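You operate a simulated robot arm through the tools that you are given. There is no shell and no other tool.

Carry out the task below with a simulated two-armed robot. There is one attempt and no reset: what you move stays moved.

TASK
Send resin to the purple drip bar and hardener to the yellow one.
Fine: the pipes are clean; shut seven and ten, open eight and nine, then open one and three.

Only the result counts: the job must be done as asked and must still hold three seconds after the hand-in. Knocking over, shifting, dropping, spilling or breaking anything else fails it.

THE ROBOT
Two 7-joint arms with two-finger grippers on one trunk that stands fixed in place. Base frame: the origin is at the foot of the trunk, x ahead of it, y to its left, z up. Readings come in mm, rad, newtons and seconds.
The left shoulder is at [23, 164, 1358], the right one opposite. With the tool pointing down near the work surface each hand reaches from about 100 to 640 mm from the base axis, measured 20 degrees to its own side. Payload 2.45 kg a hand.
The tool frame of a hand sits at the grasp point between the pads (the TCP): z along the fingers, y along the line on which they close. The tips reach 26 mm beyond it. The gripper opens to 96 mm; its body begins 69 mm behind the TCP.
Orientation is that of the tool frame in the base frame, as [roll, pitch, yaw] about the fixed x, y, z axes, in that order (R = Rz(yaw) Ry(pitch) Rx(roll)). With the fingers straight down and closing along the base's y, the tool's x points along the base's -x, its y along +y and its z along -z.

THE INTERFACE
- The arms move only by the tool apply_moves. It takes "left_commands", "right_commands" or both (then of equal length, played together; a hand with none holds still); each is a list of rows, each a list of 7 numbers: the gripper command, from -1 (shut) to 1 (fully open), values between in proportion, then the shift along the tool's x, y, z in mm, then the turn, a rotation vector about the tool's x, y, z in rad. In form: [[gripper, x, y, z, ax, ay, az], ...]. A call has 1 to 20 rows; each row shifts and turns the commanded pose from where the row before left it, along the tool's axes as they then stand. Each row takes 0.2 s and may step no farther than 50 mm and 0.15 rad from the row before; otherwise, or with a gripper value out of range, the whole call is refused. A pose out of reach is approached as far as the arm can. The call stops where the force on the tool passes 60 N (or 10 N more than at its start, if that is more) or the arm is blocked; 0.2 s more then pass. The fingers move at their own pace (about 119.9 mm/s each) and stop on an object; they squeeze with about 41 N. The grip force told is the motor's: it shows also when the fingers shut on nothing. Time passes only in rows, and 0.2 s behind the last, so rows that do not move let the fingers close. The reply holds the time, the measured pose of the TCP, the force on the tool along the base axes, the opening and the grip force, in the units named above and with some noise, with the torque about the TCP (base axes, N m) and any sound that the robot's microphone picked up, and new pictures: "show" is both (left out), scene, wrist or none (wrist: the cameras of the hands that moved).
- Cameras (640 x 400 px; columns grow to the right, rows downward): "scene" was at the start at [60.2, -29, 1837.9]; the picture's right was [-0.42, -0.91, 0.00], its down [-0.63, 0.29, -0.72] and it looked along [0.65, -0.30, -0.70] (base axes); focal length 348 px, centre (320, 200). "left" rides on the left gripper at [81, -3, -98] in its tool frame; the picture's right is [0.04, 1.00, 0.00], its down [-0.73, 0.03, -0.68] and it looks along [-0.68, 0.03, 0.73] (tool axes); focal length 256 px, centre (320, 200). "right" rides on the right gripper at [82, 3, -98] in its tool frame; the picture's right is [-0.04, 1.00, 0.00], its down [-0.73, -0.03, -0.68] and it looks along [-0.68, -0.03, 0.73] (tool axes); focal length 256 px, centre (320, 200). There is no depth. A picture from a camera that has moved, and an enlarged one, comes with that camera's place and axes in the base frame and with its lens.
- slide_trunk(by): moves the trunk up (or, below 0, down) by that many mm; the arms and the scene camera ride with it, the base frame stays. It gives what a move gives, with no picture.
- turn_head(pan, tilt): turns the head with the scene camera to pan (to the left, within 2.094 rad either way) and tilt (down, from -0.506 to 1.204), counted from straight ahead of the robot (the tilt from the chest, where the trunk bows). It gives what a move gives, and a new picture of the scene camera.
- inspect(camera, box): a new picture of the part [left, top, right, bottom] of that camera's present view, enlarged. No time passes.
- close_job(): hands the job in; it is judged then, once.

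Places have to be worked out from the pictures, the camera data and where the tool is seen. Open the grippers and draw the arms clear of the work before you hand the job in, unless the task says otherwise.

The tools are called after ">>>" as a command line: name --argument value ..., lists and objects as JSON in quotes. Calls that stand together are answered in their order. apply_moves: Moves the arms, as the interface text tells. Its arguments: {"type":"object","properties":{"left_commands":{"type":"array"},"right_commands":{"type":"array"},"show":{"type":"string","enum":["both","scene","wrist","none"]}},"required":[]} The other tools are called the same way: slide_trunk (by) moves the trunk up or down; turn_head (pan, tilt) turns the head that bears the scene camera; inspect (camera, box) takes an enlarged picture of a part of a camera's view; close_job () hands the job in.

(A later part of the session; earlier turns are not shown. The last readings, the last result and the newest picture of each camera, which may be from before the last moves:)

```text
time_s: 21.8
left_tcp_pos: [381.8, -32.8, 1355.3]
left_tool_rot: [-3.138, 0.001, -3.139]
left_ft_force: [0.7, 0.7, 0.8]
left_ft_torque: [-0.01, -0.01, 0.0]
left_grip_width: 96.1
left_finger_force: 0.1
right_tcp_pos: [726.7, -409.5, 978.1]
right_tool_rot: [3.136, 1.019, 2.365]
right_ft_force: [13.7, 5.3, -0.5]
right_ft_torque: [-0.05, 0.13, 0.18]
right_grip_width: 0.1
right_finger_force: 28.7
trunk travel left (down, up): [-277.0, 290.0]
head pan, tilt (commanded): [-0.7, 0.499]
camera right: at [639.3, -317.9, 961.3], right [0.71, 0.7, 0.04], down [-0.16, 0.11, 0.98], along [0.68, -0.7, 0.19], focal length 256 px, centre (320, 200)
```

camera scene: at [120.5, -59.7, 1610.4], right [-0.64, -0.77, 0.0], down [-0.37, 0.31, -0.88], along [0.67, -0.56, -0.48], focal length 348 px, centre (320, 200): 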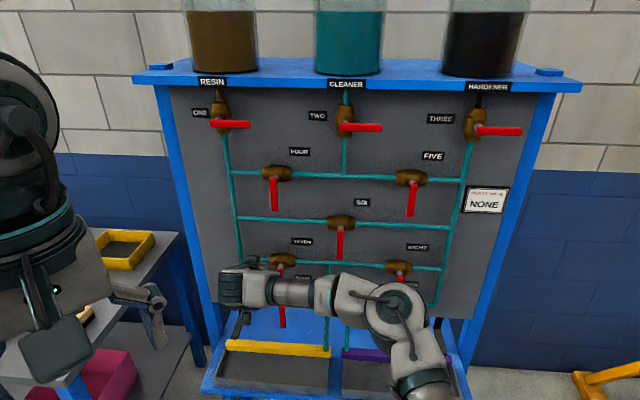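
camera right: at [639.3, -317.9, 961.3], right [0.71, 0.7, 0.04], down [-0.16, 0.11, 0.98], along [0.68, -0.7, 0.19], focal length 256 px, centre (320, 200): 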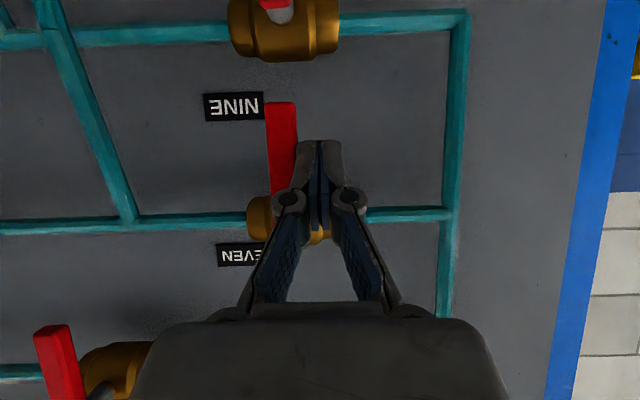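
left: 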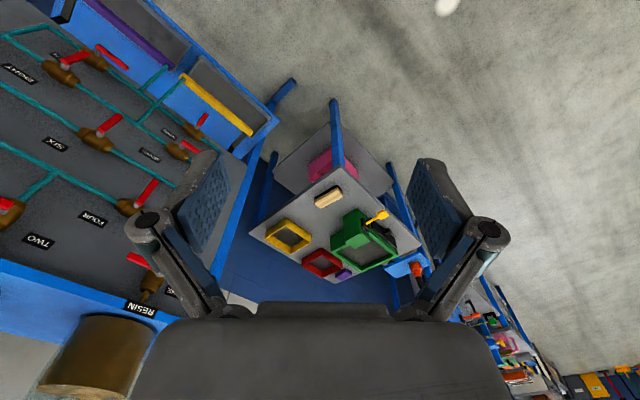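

A 14 N reaction with no further lever movement shows SEVEN is on its shut stop. I release sideways and back straight out 60 mm.

>>> apply_moves --right_commands '[[-1, 0, 8, 0, 0, 0, 0], [-1, 10.5, 0, -17, 0, 0, 0], [-1, 10.5, 0, -17, 0, 0, 0], [-1, 10.5, 0, -17, 0, 0, 0]]' --show "both"

```text
time_s: 22.8
left_tcp_pos: [379.9, -31.7, 1356.4]
left_tool_rot: [-3.136, 0.005, -3.141]
left_ft_force: [0.6, -0.6, -0.1]
left_ft_torque: [-0.02, 0.01, -0.04]
left_grip_width: 95.8
left_finger_force: 0.1
right_tcp_pos: [687.3, -363.7, 977.7]
right_tool_rot: [3.139, 1.021, 2.362]
right_ft_force: [0.0, 0.3, 0.2]
right_ft_torque: [-0.02, 0.0, -0.03]
right_grip_width: 0.0
right_finger_force: 28.3
trunk travel left (down, up): [-277.0, 290.0]
head pan, tilt (commanded): [-0.7, 0.499]
camera scene: at [119.0, -58.0, 1610.7], right [-0.64, -0.76, 0.0], down [-0.37, 0.31, -0.88], along [0.67, -0.57, -0.48], focal length 348 px, centre (320, 200)
camera right: at [599.3, -271.4, 961.4], right [0.72, 0.7, 0.04], down [-0.16, 0.12, 0.98], along [0.68, -0.71, 0.19], focal length 256 px, centre (320, 200)
```

scene: 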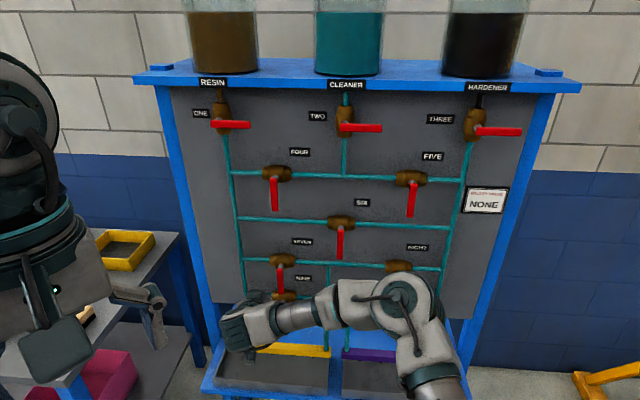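
right: 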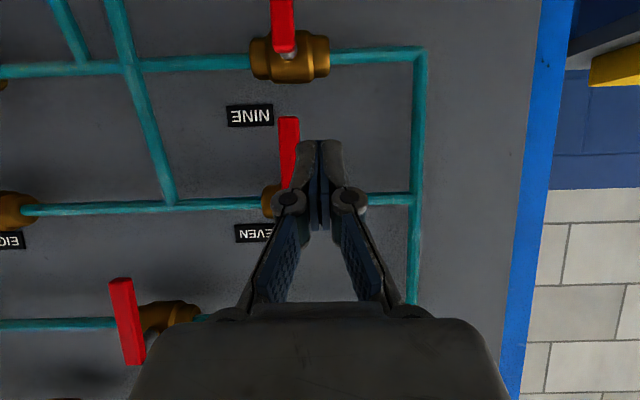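

SEVEN's lever now hangs down (shut) in both views. Next is TEN: I move the hand right about 280 mm along the panel, in front of the lever plane, to above TEN's lever.

>>> apply_moves --right_commands '[[-1, 4.5, -40, 2.8, 0, 0, 0], [-1, 4.5, -40, 2.8, 0, 0, 0], [-1, 4.5, -40, 2.8, 0, 0, 0], [-1, 4.5, -40, 2.8, 0, 0, 0], [-1, 4.5, -40, 2.8, 0, 0, 0], [-1, 4.5, -40, 2.8, 0, 0, 0], [-1, 4.5, -40, 2.8, 0, 0, 0]]' --show "both"

```text
time_s: 24.4
left_tcp_pos: [377.6, -36.0, 1356.2]
left_tool_rot: [-3.141, 0.004, -3.138]
left_ft_force: [-0.1, -0.3, -0.5]
left_ft_torque: [0.01, 0.0, 0.03]
left_grip_width: 96.3
left_finger_force: 0.0
right_tcp_pos: [490.9, -564.4, 939.2]
right_tool_rot: [3.132, 1.02, 2.359]
right_ft_force: [0.3, 0.5, 0.6]
right_ft_torque: [0.01, -0.04, -0.02]
right_grip_width: 0.1
right_finger_force: 28.2
trunk travel left (down, up): [-277.0, 290.0]
head pan, tilt (commanded): [-0.7, 0.499]
camera scene: at [115.7, -64.7, 1610.8], right [-0.64, -0.77, 0.0], down [-0.37, 0.31, -0.88], along [0.67, -0.56, -0.48], focal length 348 px, centre (320, 200)
camera right: at [402.6, -472.5, 922.7], right [0.71, 0.7, 0.04], down [-0.16, 0.11, 0.98], along [0.68, -0.71, 0.19], focal length 256 px, centre (320, 200)
```

scene: 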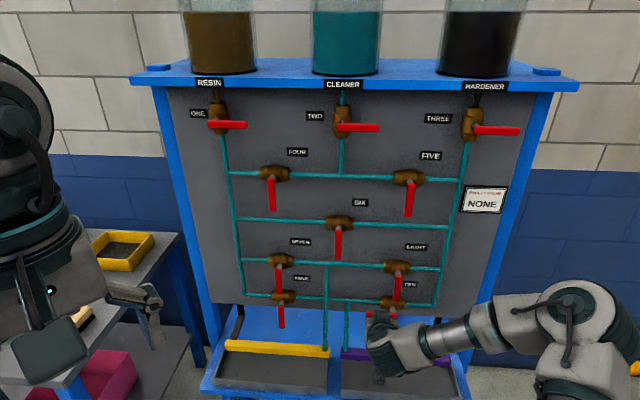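
right: 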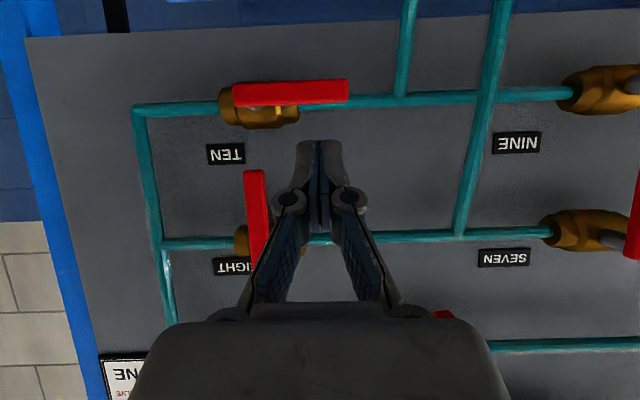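

TEN's lever sits about 45 mm beyond and 45 mm below the fingertips, with its hub 51 mm to the right. I insert 60 mm and lower until just above the lever.

>>> apply_moves --right_commands '[[-1, -10.5, 0, 17, 0, 0, 0], [-1, -10.5, 0, 17, 0, 0, 0], [-1, -10.5, 0, 17, 0, 0, 0], [-1, 9.4, 0, 5.8, 0, 0, 0], [-1, 9.4, 0, 5.8, 0, 0, 0]]' --show "wrist"

```text
time_s: 25.6
left_tcp_pos: [381.0, -33.7, 1356.4]
left_tool_rot: [-3.137, 0.001, -3.14]
left_ft_force: [-0.5, -0.3, -0.8]
left_ft_torque: [0.0, -0.03, 0.01]
left_grip_width: 96.3
left_finger_force: 0.0
right_tcp_pos: [534.1, -606.2, 918.1]
right_tool_rot: [3.138, 1.019, 2.36]
right_ft_force: [0.4, -1.1, -1.1]
right_ft_torque: [0.01, -0.02, 0.0]
right_grip_width: 0.1
right_finger_force: 28.4
trunk travel left (down, up): [-277.0, 290.0]
head pan, tilt (commanded): [-0.7, 0.499]
camera right: at [446.6, -514.5, 901.1], right [0.71, 0.7, 0.04], down [-0.16, 0.11, 0.98], along [0.68, -0.71, 0.19], focal length 256 px, centre (320, 200)
```

right: 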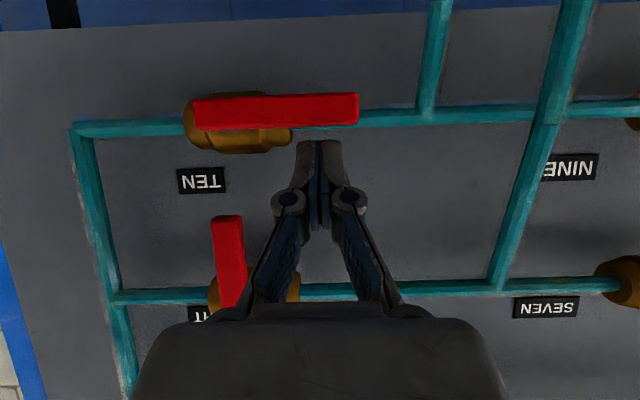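

The fingertips are about 16 mm past the lever plane and about 7 mm above contact. I now push through the arc down and to the right.

>>> apply_moves --right_commands '[[-1, 6.0, 0, 3.7, 0, 0, 0], [-1, 14.0, 3, 8.6, 0, 0, 0], [-1, 16.2, -2, 9.9, 0, 0, 0], [-1, 15.8, -11, 9.7, 0, 0, 0], [-1, 7.7, -13, 4.7, 0, 0, 0]]' --show "wrist"

```text
time_s: 26.8
left_tcp_pos: [380.1, -34.4, 1356.0]
left_tool_rot: [-3.138, 0.002, -3.141]
left_ft_force: [-0.4, -0.4, 0.1]
left_ft_torque: [0.01, 0.02, -0.01]
left_grip_width: 96.4
left_finger_force: 0.0
right_tcp_pos: [518.1, -624.0, 846.2]
right_tool_rot: [3.135, 1.019, 2.36]
right_ft_force: [-0.1, -0.5, -0.2]
right_ft_torque: [-0.01, -0.03, 0.0]
right_grip_width: 0.0
right_finger_force: 29.0
trunk travel left (down, up): [-277.0, 290.0]
head pan, tilt (commanded): [-0.7, 0.499]
camera right: at [430.4, -531.2, 830.1], right [0.72, 0.7, 0.04], down [-0.16, 0.11, 0.98], along [0.68, -0.71, 0.19], focal length 256 px, centre (320, 200)
```

right: 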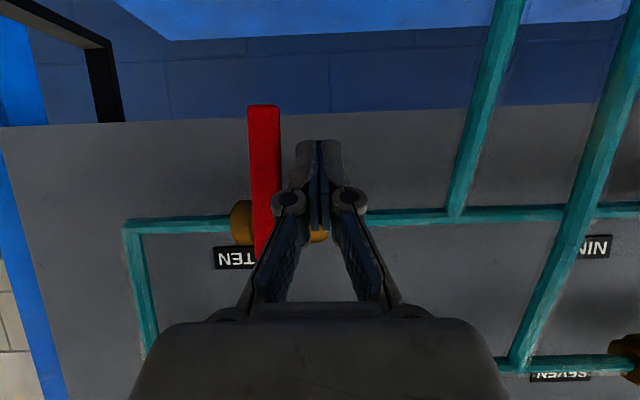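

TEN's lever already appears upright with a small gap to the finger. I push gently right to confirm it is on its stop.

>>> apply_moves --right_commands '[[-1, 0, -4, 0, 0, 0, 0], [-1, 0, -3, 0, 0, 0, 0], [-1, 0, -2, 0, 0, 0, 0]]' --show "wrist"

```text
time_s: 27.6
left_tcp_pos: [379.7, -34.4, 1356.6]
left_tool_rot: [-3.138, 0.003, -3.139]
left_ft_force: [-1.2, 0.1, 0.3]
left_ft_torque: [0.02, 0.0, 0.02]
left_grip_width: 96.2
left_finger_force: 0.0
right_tcp_pos: [512.7, -629.2, 847.4]
right_tool_rot: [3.137, 1.02, 2.361]
right_ft_force: [1.1, -0.5, 0.4]
right_ft_torque: [-0.02, 0.0, -0.01]
right_grip_width: 0.1
right_finger_force: 28.7
trunk travel left (down, up): [-277.0, 290.0]
head pan, tilt (commanded): [-0.7, 0.499]
camera right: at [424.9, -537.1, 831.1], right [0.71, 0.7, 0.04], down [-0.16, 0.11, 0.98], along [0.68, -0.71, 0.19], focal length 256 px, centre (320, 200)
```

right: 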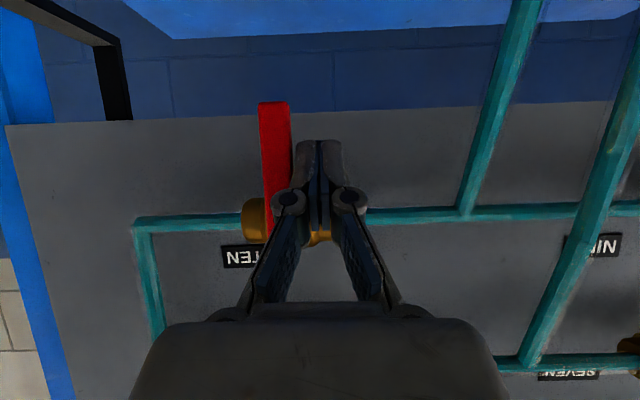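

Still no reaction force and the finger has nearly closed the gap. I step a few more millimetres to reach the stop.

>>> apply_moves --right_commands '[[-1, 0, -2, 0, 0, 0, 0], [-1, 0, -2, 0, 0, 0, 0]]' --show "wrist"

```text
time_s: 28.2
left_tcp_pos: [382.2, -32.7, 1355.9]
left_tool_rot: [-3.135, 0.001, -3.141]
left_ft_force: [-0.1, 0.6, -0.4]
left_ft_torque: [0.0, -0.02, 0.01]
left_grip_width: 95.8
left_finger_force: 0.1
right_tcp_pos: [511.2, -629.0, 849.2]
right_tool_rot: [3.134, 1.019, 2.364]
right_ft_force: [4.1, 6.4, -3.1]
right_ft_torque: [0.01, -0.01, 0.03]
right_grip_width: 0.2
right_finger_force: 28.0
trunk travel left (down, up): [-277.0, 290.0]
head pan, tilt (commanded): [-0.7, 0.499]
camera right: at [423.0, -538.3, 831.5], right [0.71, 0.7, 0.04], down [-0.16, 0.11, 0.98], along [0.68, -0.71, 0.19], focal length 256 px, centre (320, 200)
```

right: 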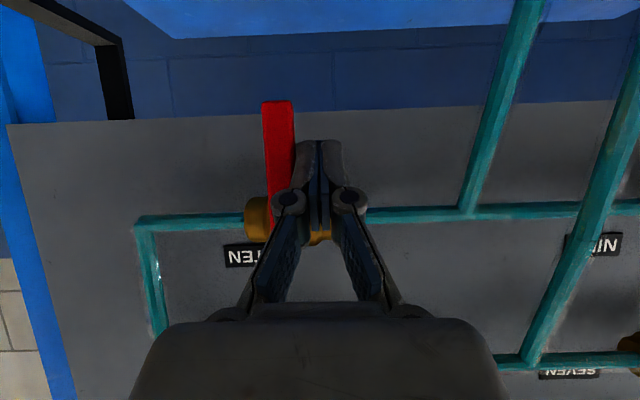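

>>> apply_moves --right_commands '[[-1, 0, -2, 0, 0, 0, 0]]' --show "wrist"

```text
time_s: 28.6
left_tcp_pos: [381.0, -31.6, 1355.5]
left_tool_rot: [-3.137, 0.004, -3.139]
left_ft_force: [0.7, -0.6, -0.4]
left_ft_torque: [-0.04, -0.02, 0.02]
left_grip_width: 95.8
left_finger_force: 0.0
right_tcp_pos: [510.9, -630.7, 848.6]
right_tool_rot: [3.138, 1.02, 2.366]
right_ft_force: [6.7, 13.3, -2.8]
right_ft_torque: [0.04, 0.04, 0.05]
right_grip_width: 0.1
right_finger_force: 28.1
trunk travel left (down, up): [-277.0, 290.0]
head pan, tilt (commanded): [-0.7, 0.499]
camera right: at [421.9, -538.6, 831.8], right [0.71, 0.7, 0.04], down [-0.16, 0.11, 0.98], along [0.68, -0.7, 0.19], focal length 256 px, centre (320, 200)
```

right: 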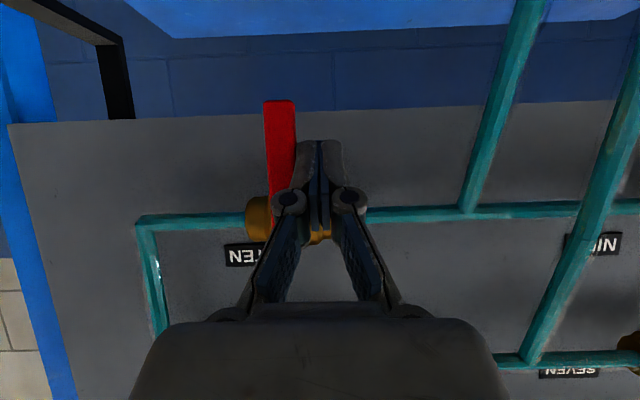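

15 N with no movement: TEN is on its shut stop. I release, back out 60 mm, and rise to the right side of EIGHT's lever.

>>> apply_moves --right_commands '[[-1, 0, 9, 0, 0, 0, 0], [-1, 10.5, 0, -17, 0, 0, 0], [-1, 10.5, 0, -17, 0, 0, 0], [-1, 10.5, 0, -17, 0, 0, 0], [-1, -27, -15.5, -16.6, 0, 0, 0], [-1, -27, -15.5, -16.6, 0, 0, 0], [-1, -27, -15.5, -16.6, 0, 0, 0], [-1, -27, -15.5, -16.6, 0, 0, 0]]' --show "both"

```text
time_s: 30.4
left_tcp_pos: [379.2, -32.1, 1356.9]
left_tool_rot: [-3.136, 0.004, 3.141]
left_ft_force: [-0.1, -0.2, -0.8]
left_ft_torque: [-0.01, 0.02, 0.01]
left_grip_width: 96.1
left_finger_force: 0.1
right_tcp_pos: [429.4, -652.1, 992.3]
right_tool_rot: [3.137, 1.021, 2.362]
right_ft_force: [0.2, -0.1, 0.9]
right_ft_torque: [-0.03, 0.0, -0.02]
right_grip_width: 0.0
right_finger_force: 28.7
right hand out of reach, approached as far as the arm can: row 3, 4
trunk travel left (down, up): [-277.0, 290.0]
head pan, tilt (commanded): [-0.7, 0.499]
camera scene: at [115.8, -60.2, 1610.9], right [-0.64, -0.77, 0.0], down [-0.37, 0.31, -0.88], along [0.67, -0.56, -0.48], focal length 348 px, centre (320, 200)
camera right: at [341.9, -560.1, 974.3], right [0.71, 0.7, 0.04], down [-0.16, 0.11, 0.98], along [0.68, -0.71, 0.2], focal length 256 px, centre (320, 200)
```

scene: 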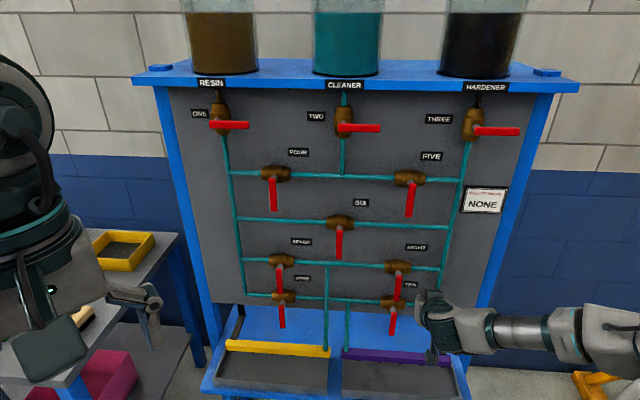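
right: 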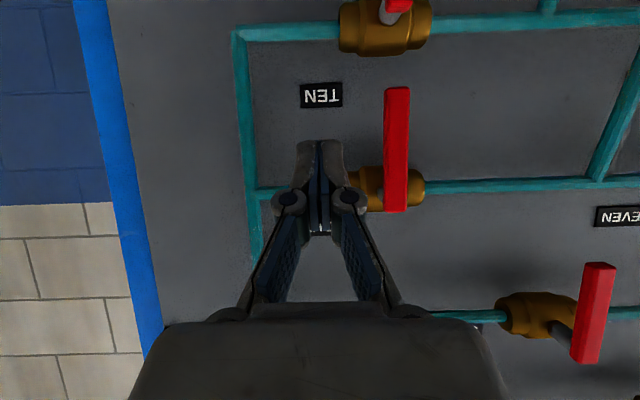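

EIGHT's lever is about 51 mm left of the fingertips, hub about 28 mm above them. I go down 33 mm, insert 38 mm on the lever's right side, then slide left to just short of it.

>>> apply_moves --right_commands '[[-1, 28.1, 0, 17.3, 0, 0, 0], [-1, -9.9, 0, 16.2, 0, 0, 0], [-1, -9.9, 0, 16.2, 0, 0, 0], [-1, 0, 17, 0, 0, 0, 0]]' --show "wrist"

```text
time_s: 31.4
left_tcp_pos: [381.4, -32.4, 1356.7]
left_tool_rot: [-3.137, 0.002, -3.141]
left_ft_force: [-0.4, -0.3, 0.6]
left_ft_torque: [0.03, -0.01, 0.01]
left_grip_width: 96.1
left_finger_force: 0.1
right_tcp_pos: [469.0, -667.2, 957.6]
right_tool_rot: [3.139, 1.019, 2.363]
right_ft_force: [-0.6, -0.1, -0.3]
right_ft_torque: [0.0, 0.0, 0.0]
right_grip_width: 0.0
right_finger_force: 28.6
trunk travel left (down, up): [-277.0, 290.0]
head pan, tilt (commanded): [-0.7, 0.499]
camera right: at [382.3, -574.6, 940.2], right [0.72, 0.7, 0.04], down [-0.16, 0.11, 0.98], along [0.68, -0.71, 0.19], focal length 256 px, centre (320, 200)
```

right: 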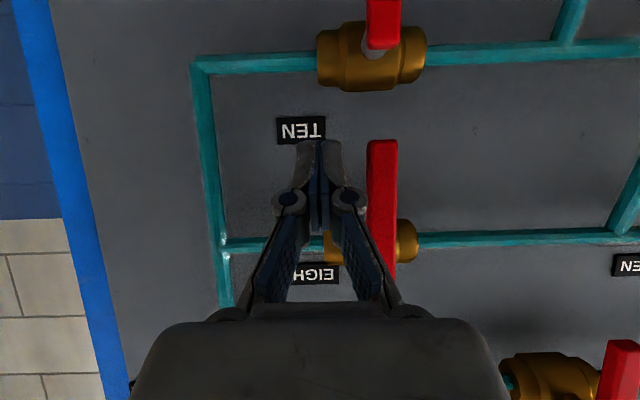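

The finger is right of EIGHT's lever with about 12 mm gap, near its lower end. I push left and then up through the opening arc.

>>> apply_moves --right_commands '[[-1, 0, 12, 0, 0, 0, 0], [-1, 4.3, 17, 2.6, 0, 0, 0], [-1, -1.7, 21, -1.0, 0, 0, 0], [-1, -10.2, 20, -6.3, 0, 0, 0], [-1, -9.4, 9.5, -5.8, 0, 0, 0]]' --show "wrist"

```text
time_s: 32.6
left_tcp_pos: [380.1, -30.2, 1356.5]
left_tool_rot: [-3.137, 0.001, -3.139]
left_ft_force: [0.4, 0.8, 0.2]
left_ft_torque: [0.03, 0.0, -0.02]
left_grip_width: 95.9
left_finger_force: 0.1
right_tcp_pos: [524.6, -608.3, 977.3]
right_tool_rot: [3.137, 1.021, 2.363]
right_ft_force: [0.5, -0.6, 0.3]
right_ft_torque: [-0.04, -0.02, 0.01]
right_grip_width: 0.0
right_finger_force: 27.7
trunk travel left (down, up): [-277.0, 290.0]
head pan, tilt (commanded): [-0.7, 0.499]
camera right: at [438.0, -516.8, 960.7], right [0.71, 0.7, 0.04], down [-0.16, 0.11, 0.98], along [0.68, -0.71, 0.19], focal length 256 px, centre (320, 200)
```

right: 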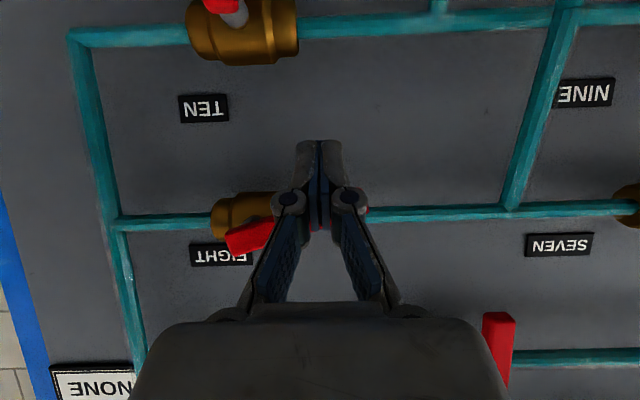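

The lever has swung most of the way left (about 25° to go). I push up in small steps until it reaches its stop.

>>> apply_moves --right_commands '[[-1, -5.1, 1.5, -3.1, 0, 0, 0], [-1, -5.1, 0, -3.1, 0, 0, 0], [-1, -2.5, 0, -1.6, 0, 0, 0]]' --show "wrist"

```text
time_s: 33.4
left_tcp_pos: [380.7, -33.8, 1355.5]
left_tool_rot: [-3.139, 0.001, -3.139]
left_ft_force: [-0.6, -1.2, 0.5]
left_ft_torque: [0.03, 0.0, 0.01]
left_grip_width: 96.3
left_finger_force: 0.1
right_tcp_pos: [527.2, -608.5, 992.0]
right_tool_rot: [3.137, 1.02, 2.36]
right_ft_force: [-0.2, 0.5, 1.0]
right_ft_torque: [0.03, -0.01, 0.02]
right_grip_width: 0.0
right_finger_force: 28.5
trunk travel left (down, up): [-277.0, 290.0]
head pan, tilt (commanded): [-0.7, 0.499]
camera right: at [439.0, -516.9, 974.6], right [0.72, 0.7, 0.04], down [-0.16, 0.11, 0.98], along [0.68, -0.71, 0.19], focal length 256 px, centre (320, 200)
```

right: 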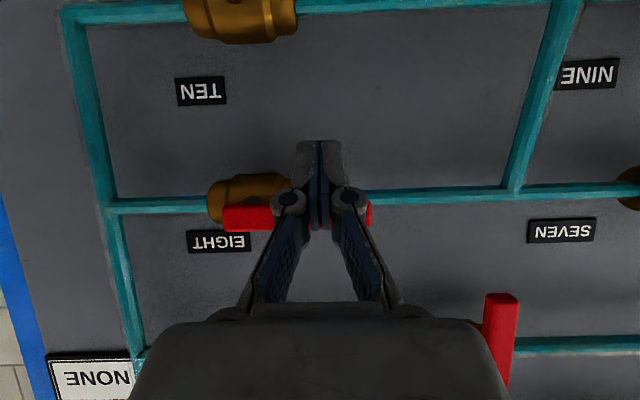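

EIGHT's lever looks nearly level now. I nudge upward to find the stop.

>>> apply_moves --right_commands '[[-1, -2.1, 0, -1.3, 0, 0, 0], [-1, -2.1, 0, -1.3, 0, 0, 0]]' --show "wrist"

```text
time_s: 34.0
left_tcp_pos: [380.5, -33.9, 1356.3]
left_tool_rot: [-3.139, 0.001, -3.139]
left_ft_force: [-0.2, 0.4, 1.0]
left_ft_torque: [-0.02, -0.02, 0.0]
left_grip_width: 96.2
left_finger_force: 0.1
right_tcp_pos: [527.4, -610.1, 994.6]
right_tool_rot: [3.135, 1.016, 2.362]
right_ft_force: [-1.6, 1.2, -3.9]
right_ft_torque: [0.01, 0.03, -0.07]
right_grip_width: 6.1
right_finger_force: 28.8
trunk travel left (down, up): [-277.0, 290.0]
head pan, tilt (commanded): [-0.7, 0.499]
camera right: at [438.8, -516.9, 978.4], right [0.72, 0.7, 0.04], down [-0.16, 0.11, 0.98], along [0.68, -0.71, 0.19], focal length 256 px, centre (320, 200)
```

right: 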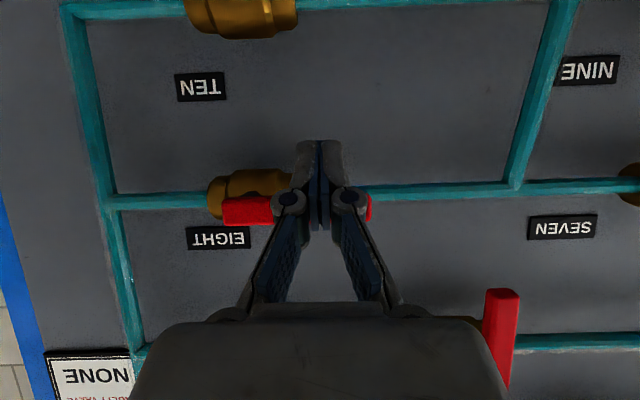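

The finger met resistance (the fingers spread slightly) and the lever is level with its pipe. I ease down, back straight out and check from the head camera.

>>> apply_moves --right_commands '[[-1, 5.1, 0, 3.1, 0, 0, 0], [-1, 10.5, 0, -17, 0, 0, 0], [-1, 10.5, 0, -17, 0, 0, 0], [-1, 10.5, 0, -17, 0, 0, 0]]' --show "both"

```text
time_s: 35.0
left_tcp_pos: [380.8, -33.1, 1356.3]
left_tool_rot: [-3.138, 0.001, -3.139]
left_ft_force: [0.0, -0.3, 0.0]
left_ft_torque: [0.05, -0.01, -0.01]
left_grip_width: 96.1
left_finger_force: 0.1
right_tcp_pos: [483.2, -566.5, 990.1]
right_tool_rot: [3.138, 1.021, 2.361]
right_ft_force: [-0.1, -0.2, -0.2]
right_ft_torque: [0.03, -0.02, 0.0]
right_grip_width: 0.0
right_finger_force: 28.4
trunk travel left (down, up): [-277.0, 290.0]
head pan, tilt (commanded): [-0.7, 0.499]
camera scene: at [117.3, -61.6, 1610.7], right [-0.64, -0.77, 0.0], down [-0.37, 0.31, -0.88], along [0.67, -0.56, -0.48], focal length 348 px, centre (320, 200)
camera right: at [395.6, -474.7, 973.5], right [0.71, 0.7, 0.04], down [-0.16, 0.11, 0.98], along [0.68, -0.71, 0.19], focal length 256 px, centre (320, 200)
```

scene: 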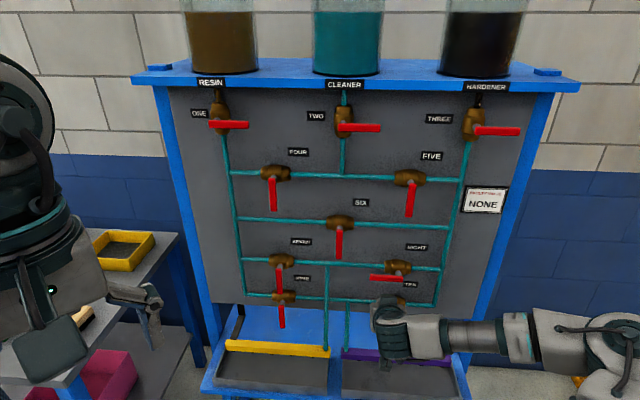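
right: 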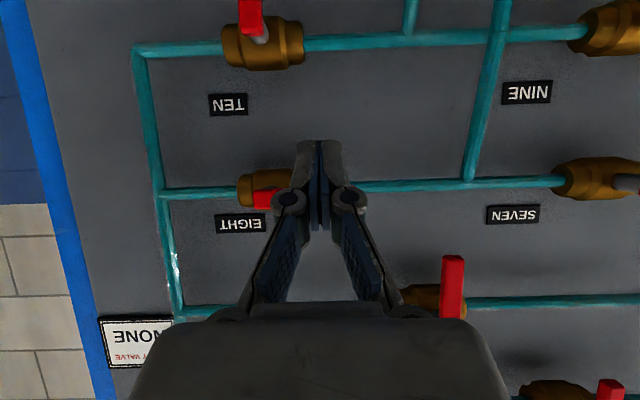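

>>> inspect --camera "scene" --box '[220, 230, 460, 380]'

```text
2.67 times, centred on (340, 305) of scene
camera zoom: at [117.3, -61.6, 1610.7], right [-0.64, -0.77, 0.0], down [-0.37, 0.31, -0.88], along [0.67, -0.56, -0.48], focal length 929 px, centre (267, -80)
```

zoom: 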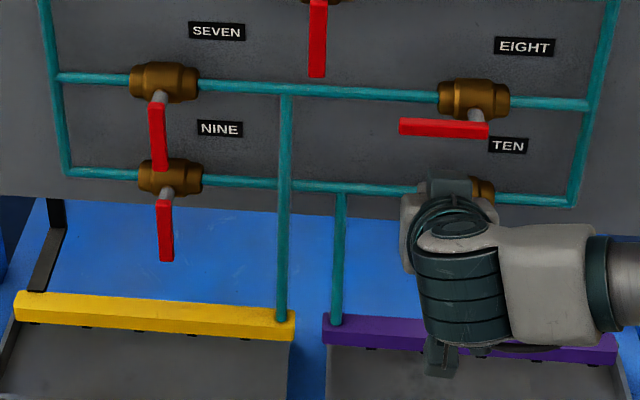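

EIGHT's lever is now parallel to its pipe, so it is open. NINE is lower and further left, so I lower the trunk 140 mm to keep it in reach; the hand is clear of the levers and above the tray.

>>> slide_trunk --by -140

```text
time_s: 36.6
left_tcp_pos: [379.1, -34.3, 1216.9]
left_tool_rot: [-3.138, 0.003, -3.141]
left_ft_force: [0.0, -0.2, -0.4]
left_ft_torque: [0.0, 0.01, 0.01]
left_grip_width: 96.2
left_finger_force: 0.1
right_tcp_pos: [483.0, -567.0, 851.3]
right_tool_rot: [3.135, 1.021, 2.36]
right_ft_force: [-0.1, 0.5, -0.3]
right_ft_torque: [-0.02, -0.01, 0.01]
right_grip_width: 0.0
right_finger_force: 28.7
trunk travel left (down, up): [-137.0, 430.0]
head pan, tilt (commanded): [-0.7, 0.499]
```

The hand is at z≈851, as expected. I slide it left along the panel to the right-hand side of NINE's lever.

>>> apply_moves --right_commands '[[-1, 2, 37, 1.3, 0, 0, 0], [-1, 2, 37, 1.3, 0, 0, 0], [-1, 2, 37, 1.3, 0, 0, 0], [-1, 2, 37, 1.3, 0, 0, 0], [-1, 2, 37, 1.3, 0, 0, 0], [-1, 2, 37, 1.3, 0, 0, 0]]' --show "both"

```text
time_s: 38.0
left_tcp_pos: [381.7, -32.6, 1215.3]
left_tool_rot: [-3.136, 0.0, -3.14]
left_ft_force: [0.4, -0.3, 0.0]
left_ft_torque: [-0.03, -0.02, -0.02]
left_grip_width: 96.1
left_finger_force: 0.1
right_tcp_pos: [641.1, -407.6, 834.7]
right_tool_rot: [3.138, 1.019, 2.361]
right_ft_force: [0.7, -0.6, -1.0]
right_ft_torque: [-0.05, 0.01, 0.04]
right_grip_width: 0.0
right_finger_force: 28.2
trunk travel left (down, up): [-137.0, 430.0]
head pan, tilt (commanded): [-0.7, 0.499]
camera scene: at [245.0, -58.8, 1457.3], right [-0.64, -0.76, 0.0], down [-0.37, 0.31, -0.88], along [0.67, -0.57, -0.48], focal length 348 px, centre (320, 200)
camera right: at [553.4, -315.3, 818.8], right [0.72, 0.7, 0.04], down [-0.16, 0.11, 0.98], along [0.68, -0.71, 0.19], focal length 256 px, centre (320, 200)
```

scene: 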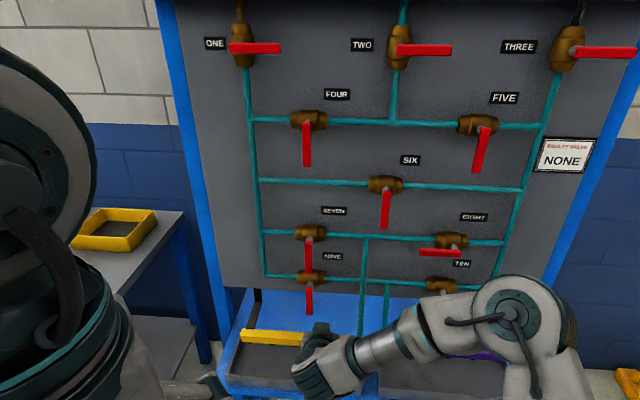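
right: 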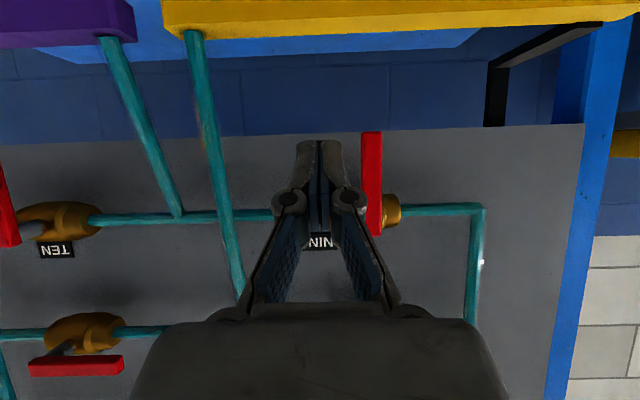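

NINE's lever is 39 mm left of the fingertips, hub about 56 mm above them and about 48 mm further in. I drop 5 mm and insert 58 mm on its right side.

>>> apply_moves --right_commands '[[-1, 4.3, 0, 2.6, 0, 0, 0], [-1, -10.1, 0, 16.4, 0, 0, 0], [-1, -10.1, 0, 16.4, 0, 0, 0], [-1, -10.1, 0, 16.4, 0, 0, 0]]' --show "wrist"

```text
time_s: 39.0
left_tcp_pos: [382.0, -34.1, 1215.8]
left_tool_rot: [-3.14, 0.001, -3.139]
left_ft_force: [0.3, -0.4, 0.0]
left_ft_torque: [0.0, 0.05, 0.01]
left_grip_width: 95.9
left_finger_force: 0.1
right_tcp_pos: [679.8, -449.7, 830.2]
right_tool_rot: [3.139, 1.02, 2.361]
right_ft_force: [-0.4, 0.2, -0.3]
right_ft_torque: [0.0, -0.01, 0.05]
right_grip_width: 0.3
right_finger_force: 27.9
trunk travel left (down, up): [-137.0, 430.0]
head pan, tilt (commanded): [-0.7, 0.499]
camera right: at [592.7, -357.3, 813.5], right [0.71, 0.7, 0.04], down [-0.16, 0.11, 0.98], along [0.68, -0.71, 0.19], focal length 256 px, centre (320, 200)
```

right: 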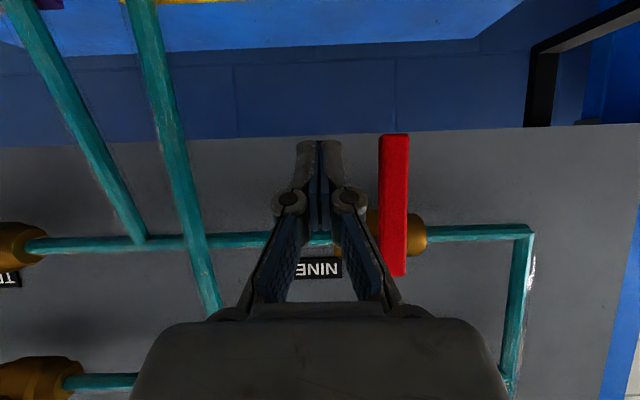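

Same geometry as EIGHT, with about an 18 mm gap to the lever. I push left then up through the opening arc.

>>> apply_moves --right_commands '[[-1, 0.9, 18, 0.5, 0, 0, 0], [-1, 5.1, 17, 3.1, 0, 0, 0], [-1, -1.7, 21, -1.0, 0, 0, 0], [-1, -10.2, 20, -6.3, 0, 0, 0], [-1, -9.4, 9.5, -5.8, 0, 0, 0]]' --show "wrist"

```text
time_s: 40.2
left_tcp_pos: [379.3, -33.3, 1215.6]
left_tool_rot: [-3.139, 0.0, -3.139]
left_ft_force: [-0.9, -0.3, 0.1]
left_ft_torque: [-0.02, 0.0, -0.01]
left_grip_width: 96.1
left_finger_force: 0.0
right_tcp_pos: [740.1, -389.2, 850.0]
right_tool_rot: [3.137, 1.02, 2.362]
right_ft_force: [-0.5, 0.5, 0.7]
right_ft_torque: [0.01, 0.03, -0.01]
right_grip_width: 0.1
right_finger_force: 28.4
trunk travel left (down, up): [-137.0, 430.0]
head pan, tilt (commanded): [-0.7, 0.499]
camera right: at [652.7, -296.3, 833.5], right [0.71, 0.7, 0.04], down [-0.16, 0.11, 0.98], along [0.68, -0.71, 0.19], focal length 256 px, centre (320, 200)
```

right: 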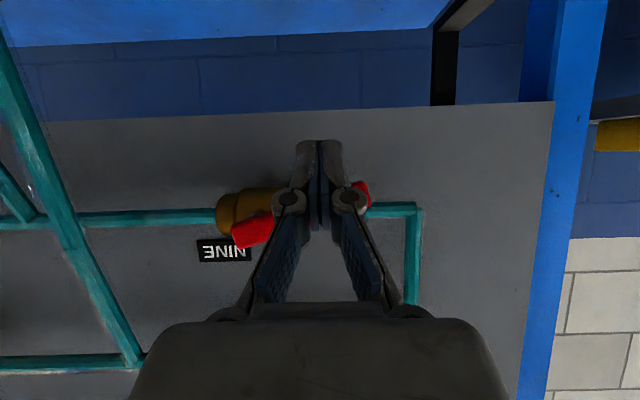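

The arm stayed within reach and NINE's lever has about 20° to go. I keep pushing up in small steps.

>>> apply_moves --right_commands '[[-1, -5.1, 1.5, -3.1, 0, 0, 0], [-1, -5.1, 0, -3.1, 0, 0, 0], [-1, -2.5, 0, -1.6, 0, 0, 0]]' --show "wrist"

```text
time_s: 41.0
left_tcp_pos: [380.6, -33.8, 1215.9]
left_tool_rot: [-3.138, 0.002, -3.14]
left_ft_force: [0.9, -0.5, 0.1]
left_ft_torque: [0.04, -0.02, -0.01]
left_grip_width: 95.8
left_finger_force: 0.0
right_tcp_pos: [740.3, -388.0, 864.2]
right_tool_rot: [3.136, 1.019, 2.361]
right_ft_force: [0.1, -0.4, 0.0]
right_ft_torque: [0.03, 0.01, 0.0]
right_grip_width: 0.1
right_finger_force: 28.3
trunk travel left (down, up): [-137.0, 430.0]
head pan, tilt (commanded): [-0.7, 0.499]
camera right: at [653.6, -295.3, 847.1], right [0.71, 0.7, 0.04], down [-0.16, 0.11, 0.98], along [0.68, -0.71, 0.19], focal length 256 px, centre (320, 200)
```

right: 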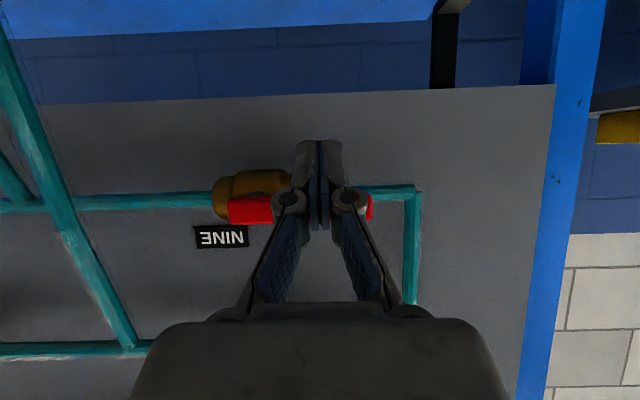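

NINE's lever is nearly level; one last small nudge to reach the stop.

>>> apply_moves --right_commands '[[-1, -2.1, 0, -1.3, 0, 0, 0], [-1, -1.7, 0, -1.0, 0, 0, 0]]' --show "wrist"

```text
time_s: 41.6
left_tcp_pos: [380.4, -33.0, 1215.9]
left_tool_rot: [-3.137, 0.002, -3.139]
left_ft_force: [-0.2, 0.3, -0.2]
left_ft_torque: [-0.03, 0.03, 0.02]
left_grip_width: 95.9
left_finger_force: 0.0
right_tcp_pos: [741.0, -387.2, 868.0]
right_tool_rot: [3.138, 1.019, 2.361]
right_ft_force: [-1.4, 1.1, -2.2]
right_ft_torque: [-0.01, 0.01, 0.01]
right_grip_width: 6.1
right_finger_force: 28.7
trunk travel left (down, up): [-137.0, 430.0]
head pan, tilt (commanded): [-0.7, 0.499]
camera right: at [653.6, -295.1, 851.2], right [0.71, 0.7, 0.04], down [-0.16, 0.11, 0.98], along [0.68, -0.71, 0.19], focal length 256 px, centre (320, 200)
```

right: 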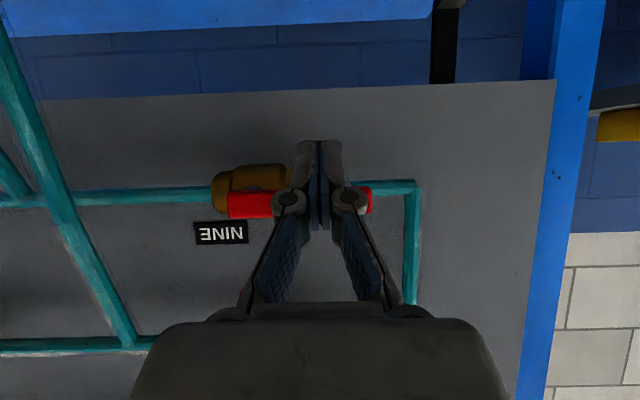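

NINE's lever is level with its pipe and resisting, so it is open. I ease off, back out 100 mm, and then I'll look from the head camera before moving up to ONE.

>>> apply_moves --right_commands '[[-1, 5.1, 0, 3.1, 0, 0, 0], [-1, 10.5, 0, -17, 0, 0, 0], [-1, 10.5, 0, -17, 0, 0, 0], [-1, 10.5, 0, -17, 0, 0, 0], [-1, 10.5, 0, -17, 0, 0, 0], [-1, 10.5, 0, -17, 0, 0, 0]]' --show "scene"

>>> inspect --camera "scene" --box '[230, 190, 530, 378]'

>>> turn_head --pan -0.7 --tilt 0.2

```text
time_s: 43.0
left_tcp_pos: [380.1, -32.5, 1215.6]
left_tool_rot: [-3.138, 0.001, -3.14]
left_ft_force: [0.3, 0.2, -0.5]
left_ft_torque: [0.03, 0.05, -0.01]
left_grip_width: 95.9
left_finger_force: 0.0
right_tcp_pos: [669.9, -316.4, 863.9]
right_tool_rot: [3.137, 1.021, 2.36]
right_ft_force: [-0.2, 0.3, -0.9]
right_ft_torque: [-0.01, -0.04, -0.01]
right_grip_width: 0.1
right_finger_force: 28.7
trunk travel left (down, up): [-137.0, 430.0]
head pan, tilt (commanded): [-0.7, 0.499]
camera scene: at [243.6, -59.0, 1457.6], right [-0.64, -0.76, 0.0], down [-0.37, 0.31, -0.88], along [0.67, -0.56, -0.48], focal length 348 px, centre (320, 200)
```

scene: 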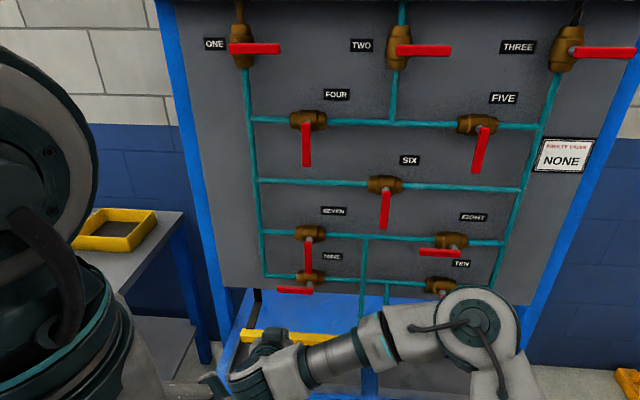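

```text
2.13 times, centred on (380, 284) of scene
camera zoom: at [243.6, -59.0, 1457.6], right [-0.64, -0.76, 0.0], down [-0.37, 0.31, -0.88], along [0.67, -0.56, -0.48], focal length 741 px, centre (192, 21)
```

zoom: 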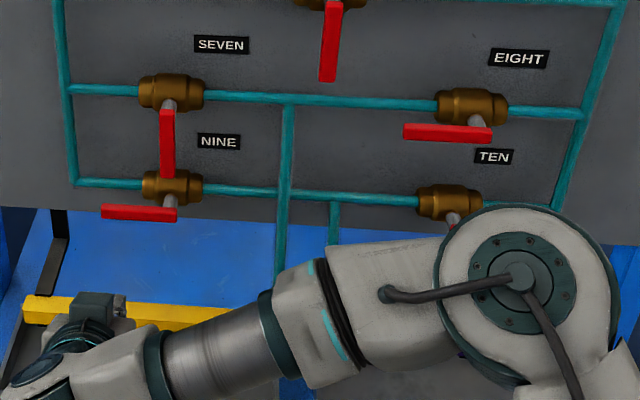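

```text
time_s: 43.8
left_tcp_pos: [380.5, -33.9, 1215.2]
left_tool_rot: [-3.137, 0.001, -3.141]
left_ft_force: [-0.2, 0.3, 0.6]
left_ft_torque: [0.01, -0.01, 0.02]
left_grip_width: 96.1
left_finger_force: 0.1
right_tcp_pos: [670.1, -316.9, 863.0]
right_tool_rot: [3.138, 1.02, 2.361]
right_ft_force: [0.1, -0.3, -0.1]
right_ft_torque: [-0.02, 0.02, 0.02]
right_grip_width: 0.0
right_finger_force: 28.3
trunk travel left (down, up): [-137.0, 430.0]
head pan, tilt (commanded): [-0.7, 0.201]
camera scene: at [245.7, -60.8, 1485.1], right [-0.64, -0.76, 0.0], down [-0.16, 0.13, -0.98], along [0.75, -0.63, -0.21], focal length 348 px, centre (320, 200)
```

scene: 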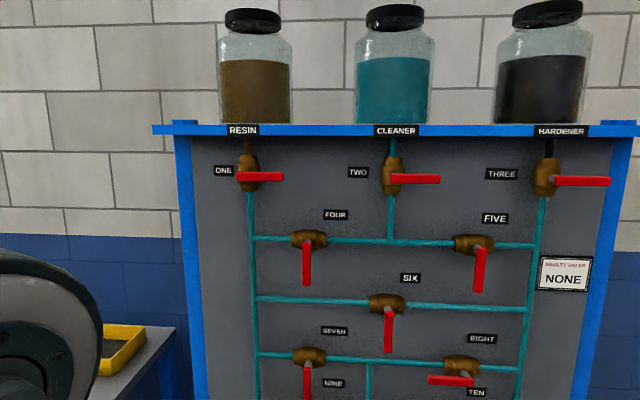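

SEVEN shut, EIGHT and NINE open are confirmed from here. With the head tilted up I can now see ONE and THREE at nearly eye level; I'll enlarge them for measurement.

>>> inspect --camera "scene" --box '[200, 110, 328, 190]'

>>> inspect --camera "scene" --box '[500, 110, 628, 190]'

>>> inspect --camera "scene" --box '[270, 310, 414, 400]'

```text
5.00 times, centred on (264, 150) of scene
camera zoom: at [245.7, -60.8, 1485.1], right [-0.64, -0.76, 0.0], down [-0.16, 0.13, -0.98], along [0.75, -0.63, -0.21], focal length 1742 px, centre (600, 450)
```

zoom: 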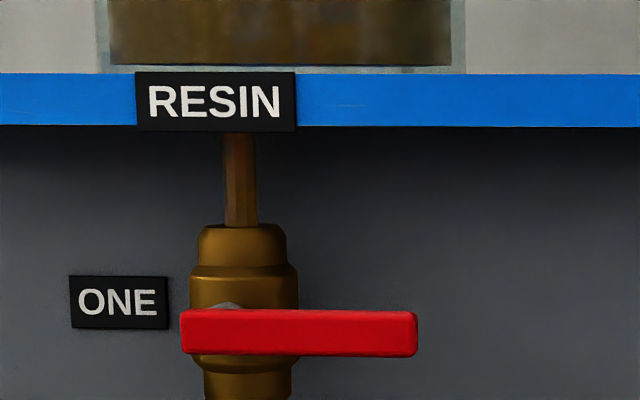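

```text
5.00 times, centred on (564, 150) of scene
camera zoom: at [245.7, -60.8, 1485.1], right [-0.64, -0.76, 0.0], down [-0.16, 0.13, -0.98], along [0.75, -0.63, -0.21], focal length 1742 px, centre (-900, 450)
```

zoom: 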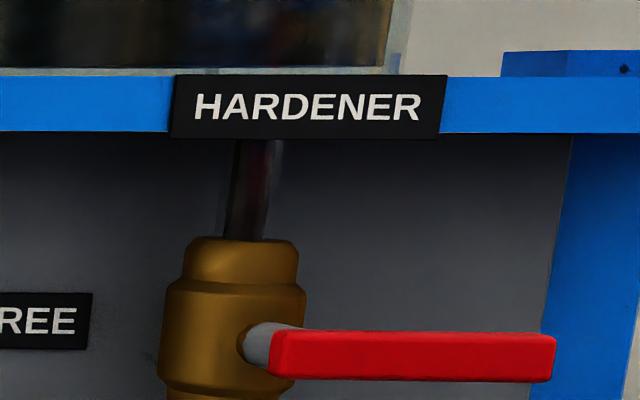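

```text
4.44 times, centred on (342, 355) of scene
camera zoom: at [245.7, -60.8, 1485.1], right [-0.64, -0.76, 0.0], down [-0.16, 0.13, -0.98], along [0.75, -0.63, -0.21], focal length 1548 px, centre (222, -489)
```

zoom: 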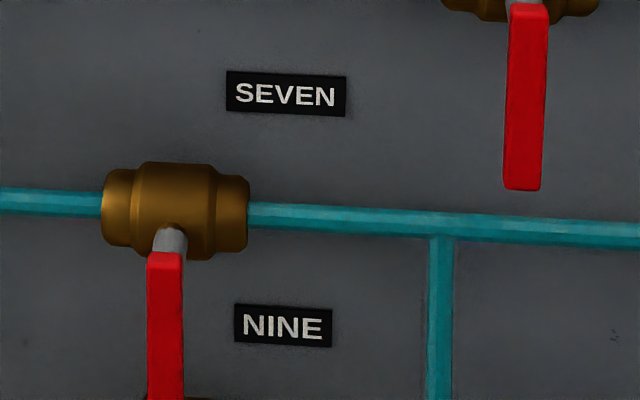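

Calibration against SEVEN holds within about 5 mm. ONE's hub is at about (u 316, z 1398) with its lever tip at u≈242; THREE's hub is at about (−213, 1398). ONE is high and far left, so I'll raise the hand well in front of the panel and tilt it to point slightly up and left.

>>> apply_moves --right_commands '[[-1, -38.3, 0, -23.5, 0, 0, 0], [-1, -38.3, 0, -23.5, 0, 0, 0], [-1, -38.3, 0, -23.5, 0, 0, 0], [-1, -38.3, 0, -23.5, 0, 0, 0], [-1, -38.3, 0, -23.5, 0, 0, 0], [-1, -38.3, 0, -23.5, 0, 0, 0], [-1, 0, 0, 0, -0.0589, -0.134, -0.0089], [-1, 0, 0, 0, -0.0589, -0.134, -0.0089], [-1, 0, 0, 0, -0.0589, -0.134, -0.0089], [-1, 0, 0, 0, -0.0589, -0.134, -0.0089], [-1, 0, 0, 0, -0.0589, -0.134, -0.0089], [-1, 0, 0, 0, -0.0589, -0.134, -0.0089]]' --show "both"

```text
time_s: 46.4
left_tcp_pos: [380.3, -34.5, 1214.9]
left_tool_rot: [-3.139, 0.002, -3.139]
left_ft_force: [-0.8, -0.3, -0.5]
left_ft_torque: [-0.01, -0.02, 0.01]
left_grip_width: 96.0
left_finger_force: 0.0
right_tcp_pos: [669.6, -319.2, 1130.7]
right_tool_rot: [0.004, 1.308, -0.425]
right_ft_force: [0.0, 0.0, -0.4]
right_ft_torque: [-0.02, 0.0, -0.03]
right_grip_width: 0.0
right_finger_force: 28.4
trunk travel left (down, up): [-137.0, 430.0]
head pan, tilt (commanded): [-0.7, 0.201]
camera scene: at [245.6, -61.5, 1485.2], right [-0.64, -0.76, 0.0], down [-0.16, 0.13, -0.98], along [0.75, -0.63, -0.2], focal length 348 px, centre (320, 200)
camera right: at [604.4, -283.6, 1028.9], right [0.41, 0.91, 0.04], down [-0.78, 0.32, 0.53], along [0.47, -0.25, 0.85], focal length 256 px, centre (320, 200)
```

scene: 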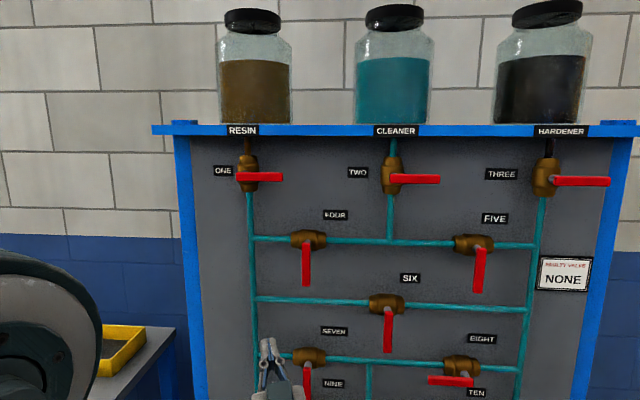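
right: 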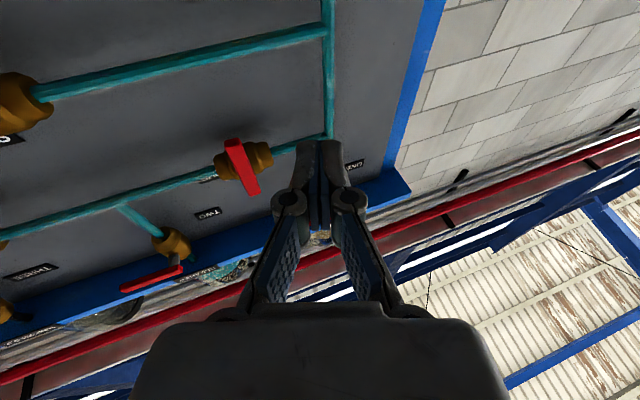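

The reorientation went through without hitting any limit. I raise the hand to just below and right of ONE's lever level, still about 55 mm short of the lever plane.

>>> apply_moves --right_commands '[[-1, -39.5, 0.5, 15.3, 0, 0, 0], [-1, -39.5, 0.5, 15.3, 0, 0, 0], [-1, -39.5, 0.5, 15.3, 0, 0, 0], [-1, -39.5, 0.5, 15.3, 0, 0, 0], [-1, -39.5, 0.5, 15.3, 0, 0, 0], [-1, -39.5, 0.5, 15.3, 0, 0, 0], [-1, -39.5, 0.5, 15.3, 0, 0, 0]]' --show "both"

```text
time_s: 48.0
left_tcp_pos: [381.4, -34.5, 1216.3]
left_tool_rot: [-3.138, 0.003, -3.139]
left_ft_force: [0.3, 0.2, -0.2]
left_ft_torque: [0.0, -0.01, -0.02]
left_grip_width: 95.9
left_finger_force: 0.1
right_tcp_pos: [692.4, -335.6, 1409.3]
right_tool_rot: [-0.003, 1.312, -0.434]
right_ft_force: [-0.1, -0.6, -0.1]
right_ft_torque: [-0.01, 0.03, 0.0]
right_grip_width: 0.2
right_finger_force: 28.8
right hand out of reach, approached as far as the arm can: row 7
trunk travel left (down, up): [-137.0, 430.0]
head pan, tilt (commanded): [-0.7, 0.201]
camera scene: at [247.3, -61.2, 1484.8], right [-0.64, -0.77, 0.0], down [-0.16, 0.13, -0.98], along [0.75, -0.63, -0.21], focal length 348 px, centre (320, 200)
camera right: at [626.9, -300.3, 1306.4], right [0.41, 0.91, 0.04], down [-0.78, 0.33, 0.53], along [0.47, -0.25, 0.84], focal length 256 px, centre (320, 200)
```

scene: 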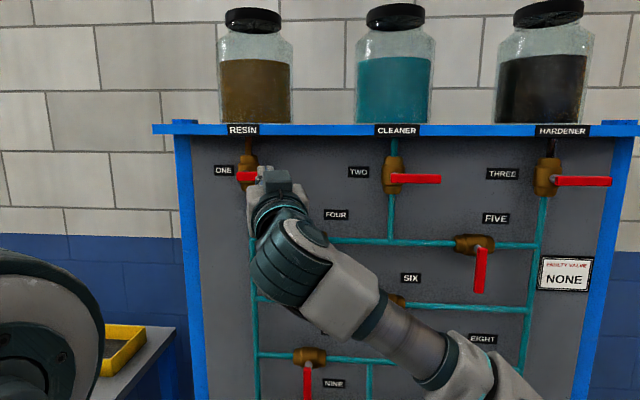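
right: 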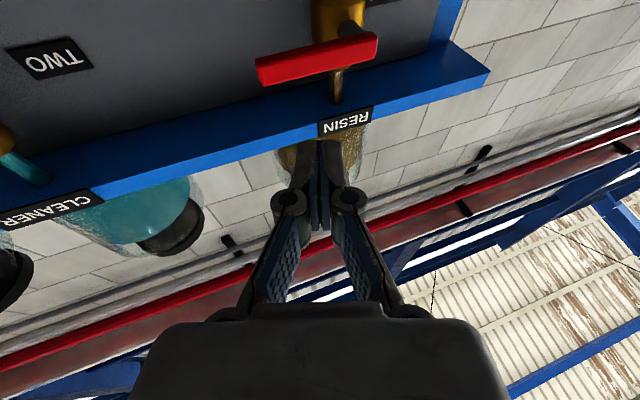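

The arm is at full stretch here with the trunk this low. A higher trunk brings the shoulder closer, so I'll lower the hand 260 mm first, then raise the trunk 260 mm so the hand returns to this height with more reach.

>>> apply_moves --right_commands '[[-1, 42.1, 0.9, -13.7, 0, 0, 0], [-1, 42.1, 0.9, -13.7, 0, 0, 0], [-1, 42.1, 0.9, -13.7, 0, 0, 0], [-1, 42.1, 0.9, -13.7, 0, 0, 0], [-1, 42.1, 0.9, -13.7, 0, 0, 0], [-1, 42.1, 0.9, -13.7, 0, 0, 0]]' --show "none"

```text
time_s: 49.4
left_tcp_pos: [380.2, -33.6, 1215.2]
left_tool_rot: [-3.139, 0.002, -3.141]
left_ft_force: [0.6, -1.1, -0.2]
left_ft_torque: [0.02, 0.02, 0.01]
left_grip_width: 96.0
left_finger_force: 0.1
right_tcp_pos: [681.6, -321.5, 1143.7]
right_tool_rot: [0.004, 1.309, -0.428]
right_ft_force: [-0.2, -0.7, 0.2]
right_ft_torque: [0.0, 0.02, 0.02]
right_grip_width: 0.0
right_finger_force: 28.8
trunk travel left (down, up): [-137.0, 430.0]
head pan, tilt (commanded): [-0.7, 0.201]
```

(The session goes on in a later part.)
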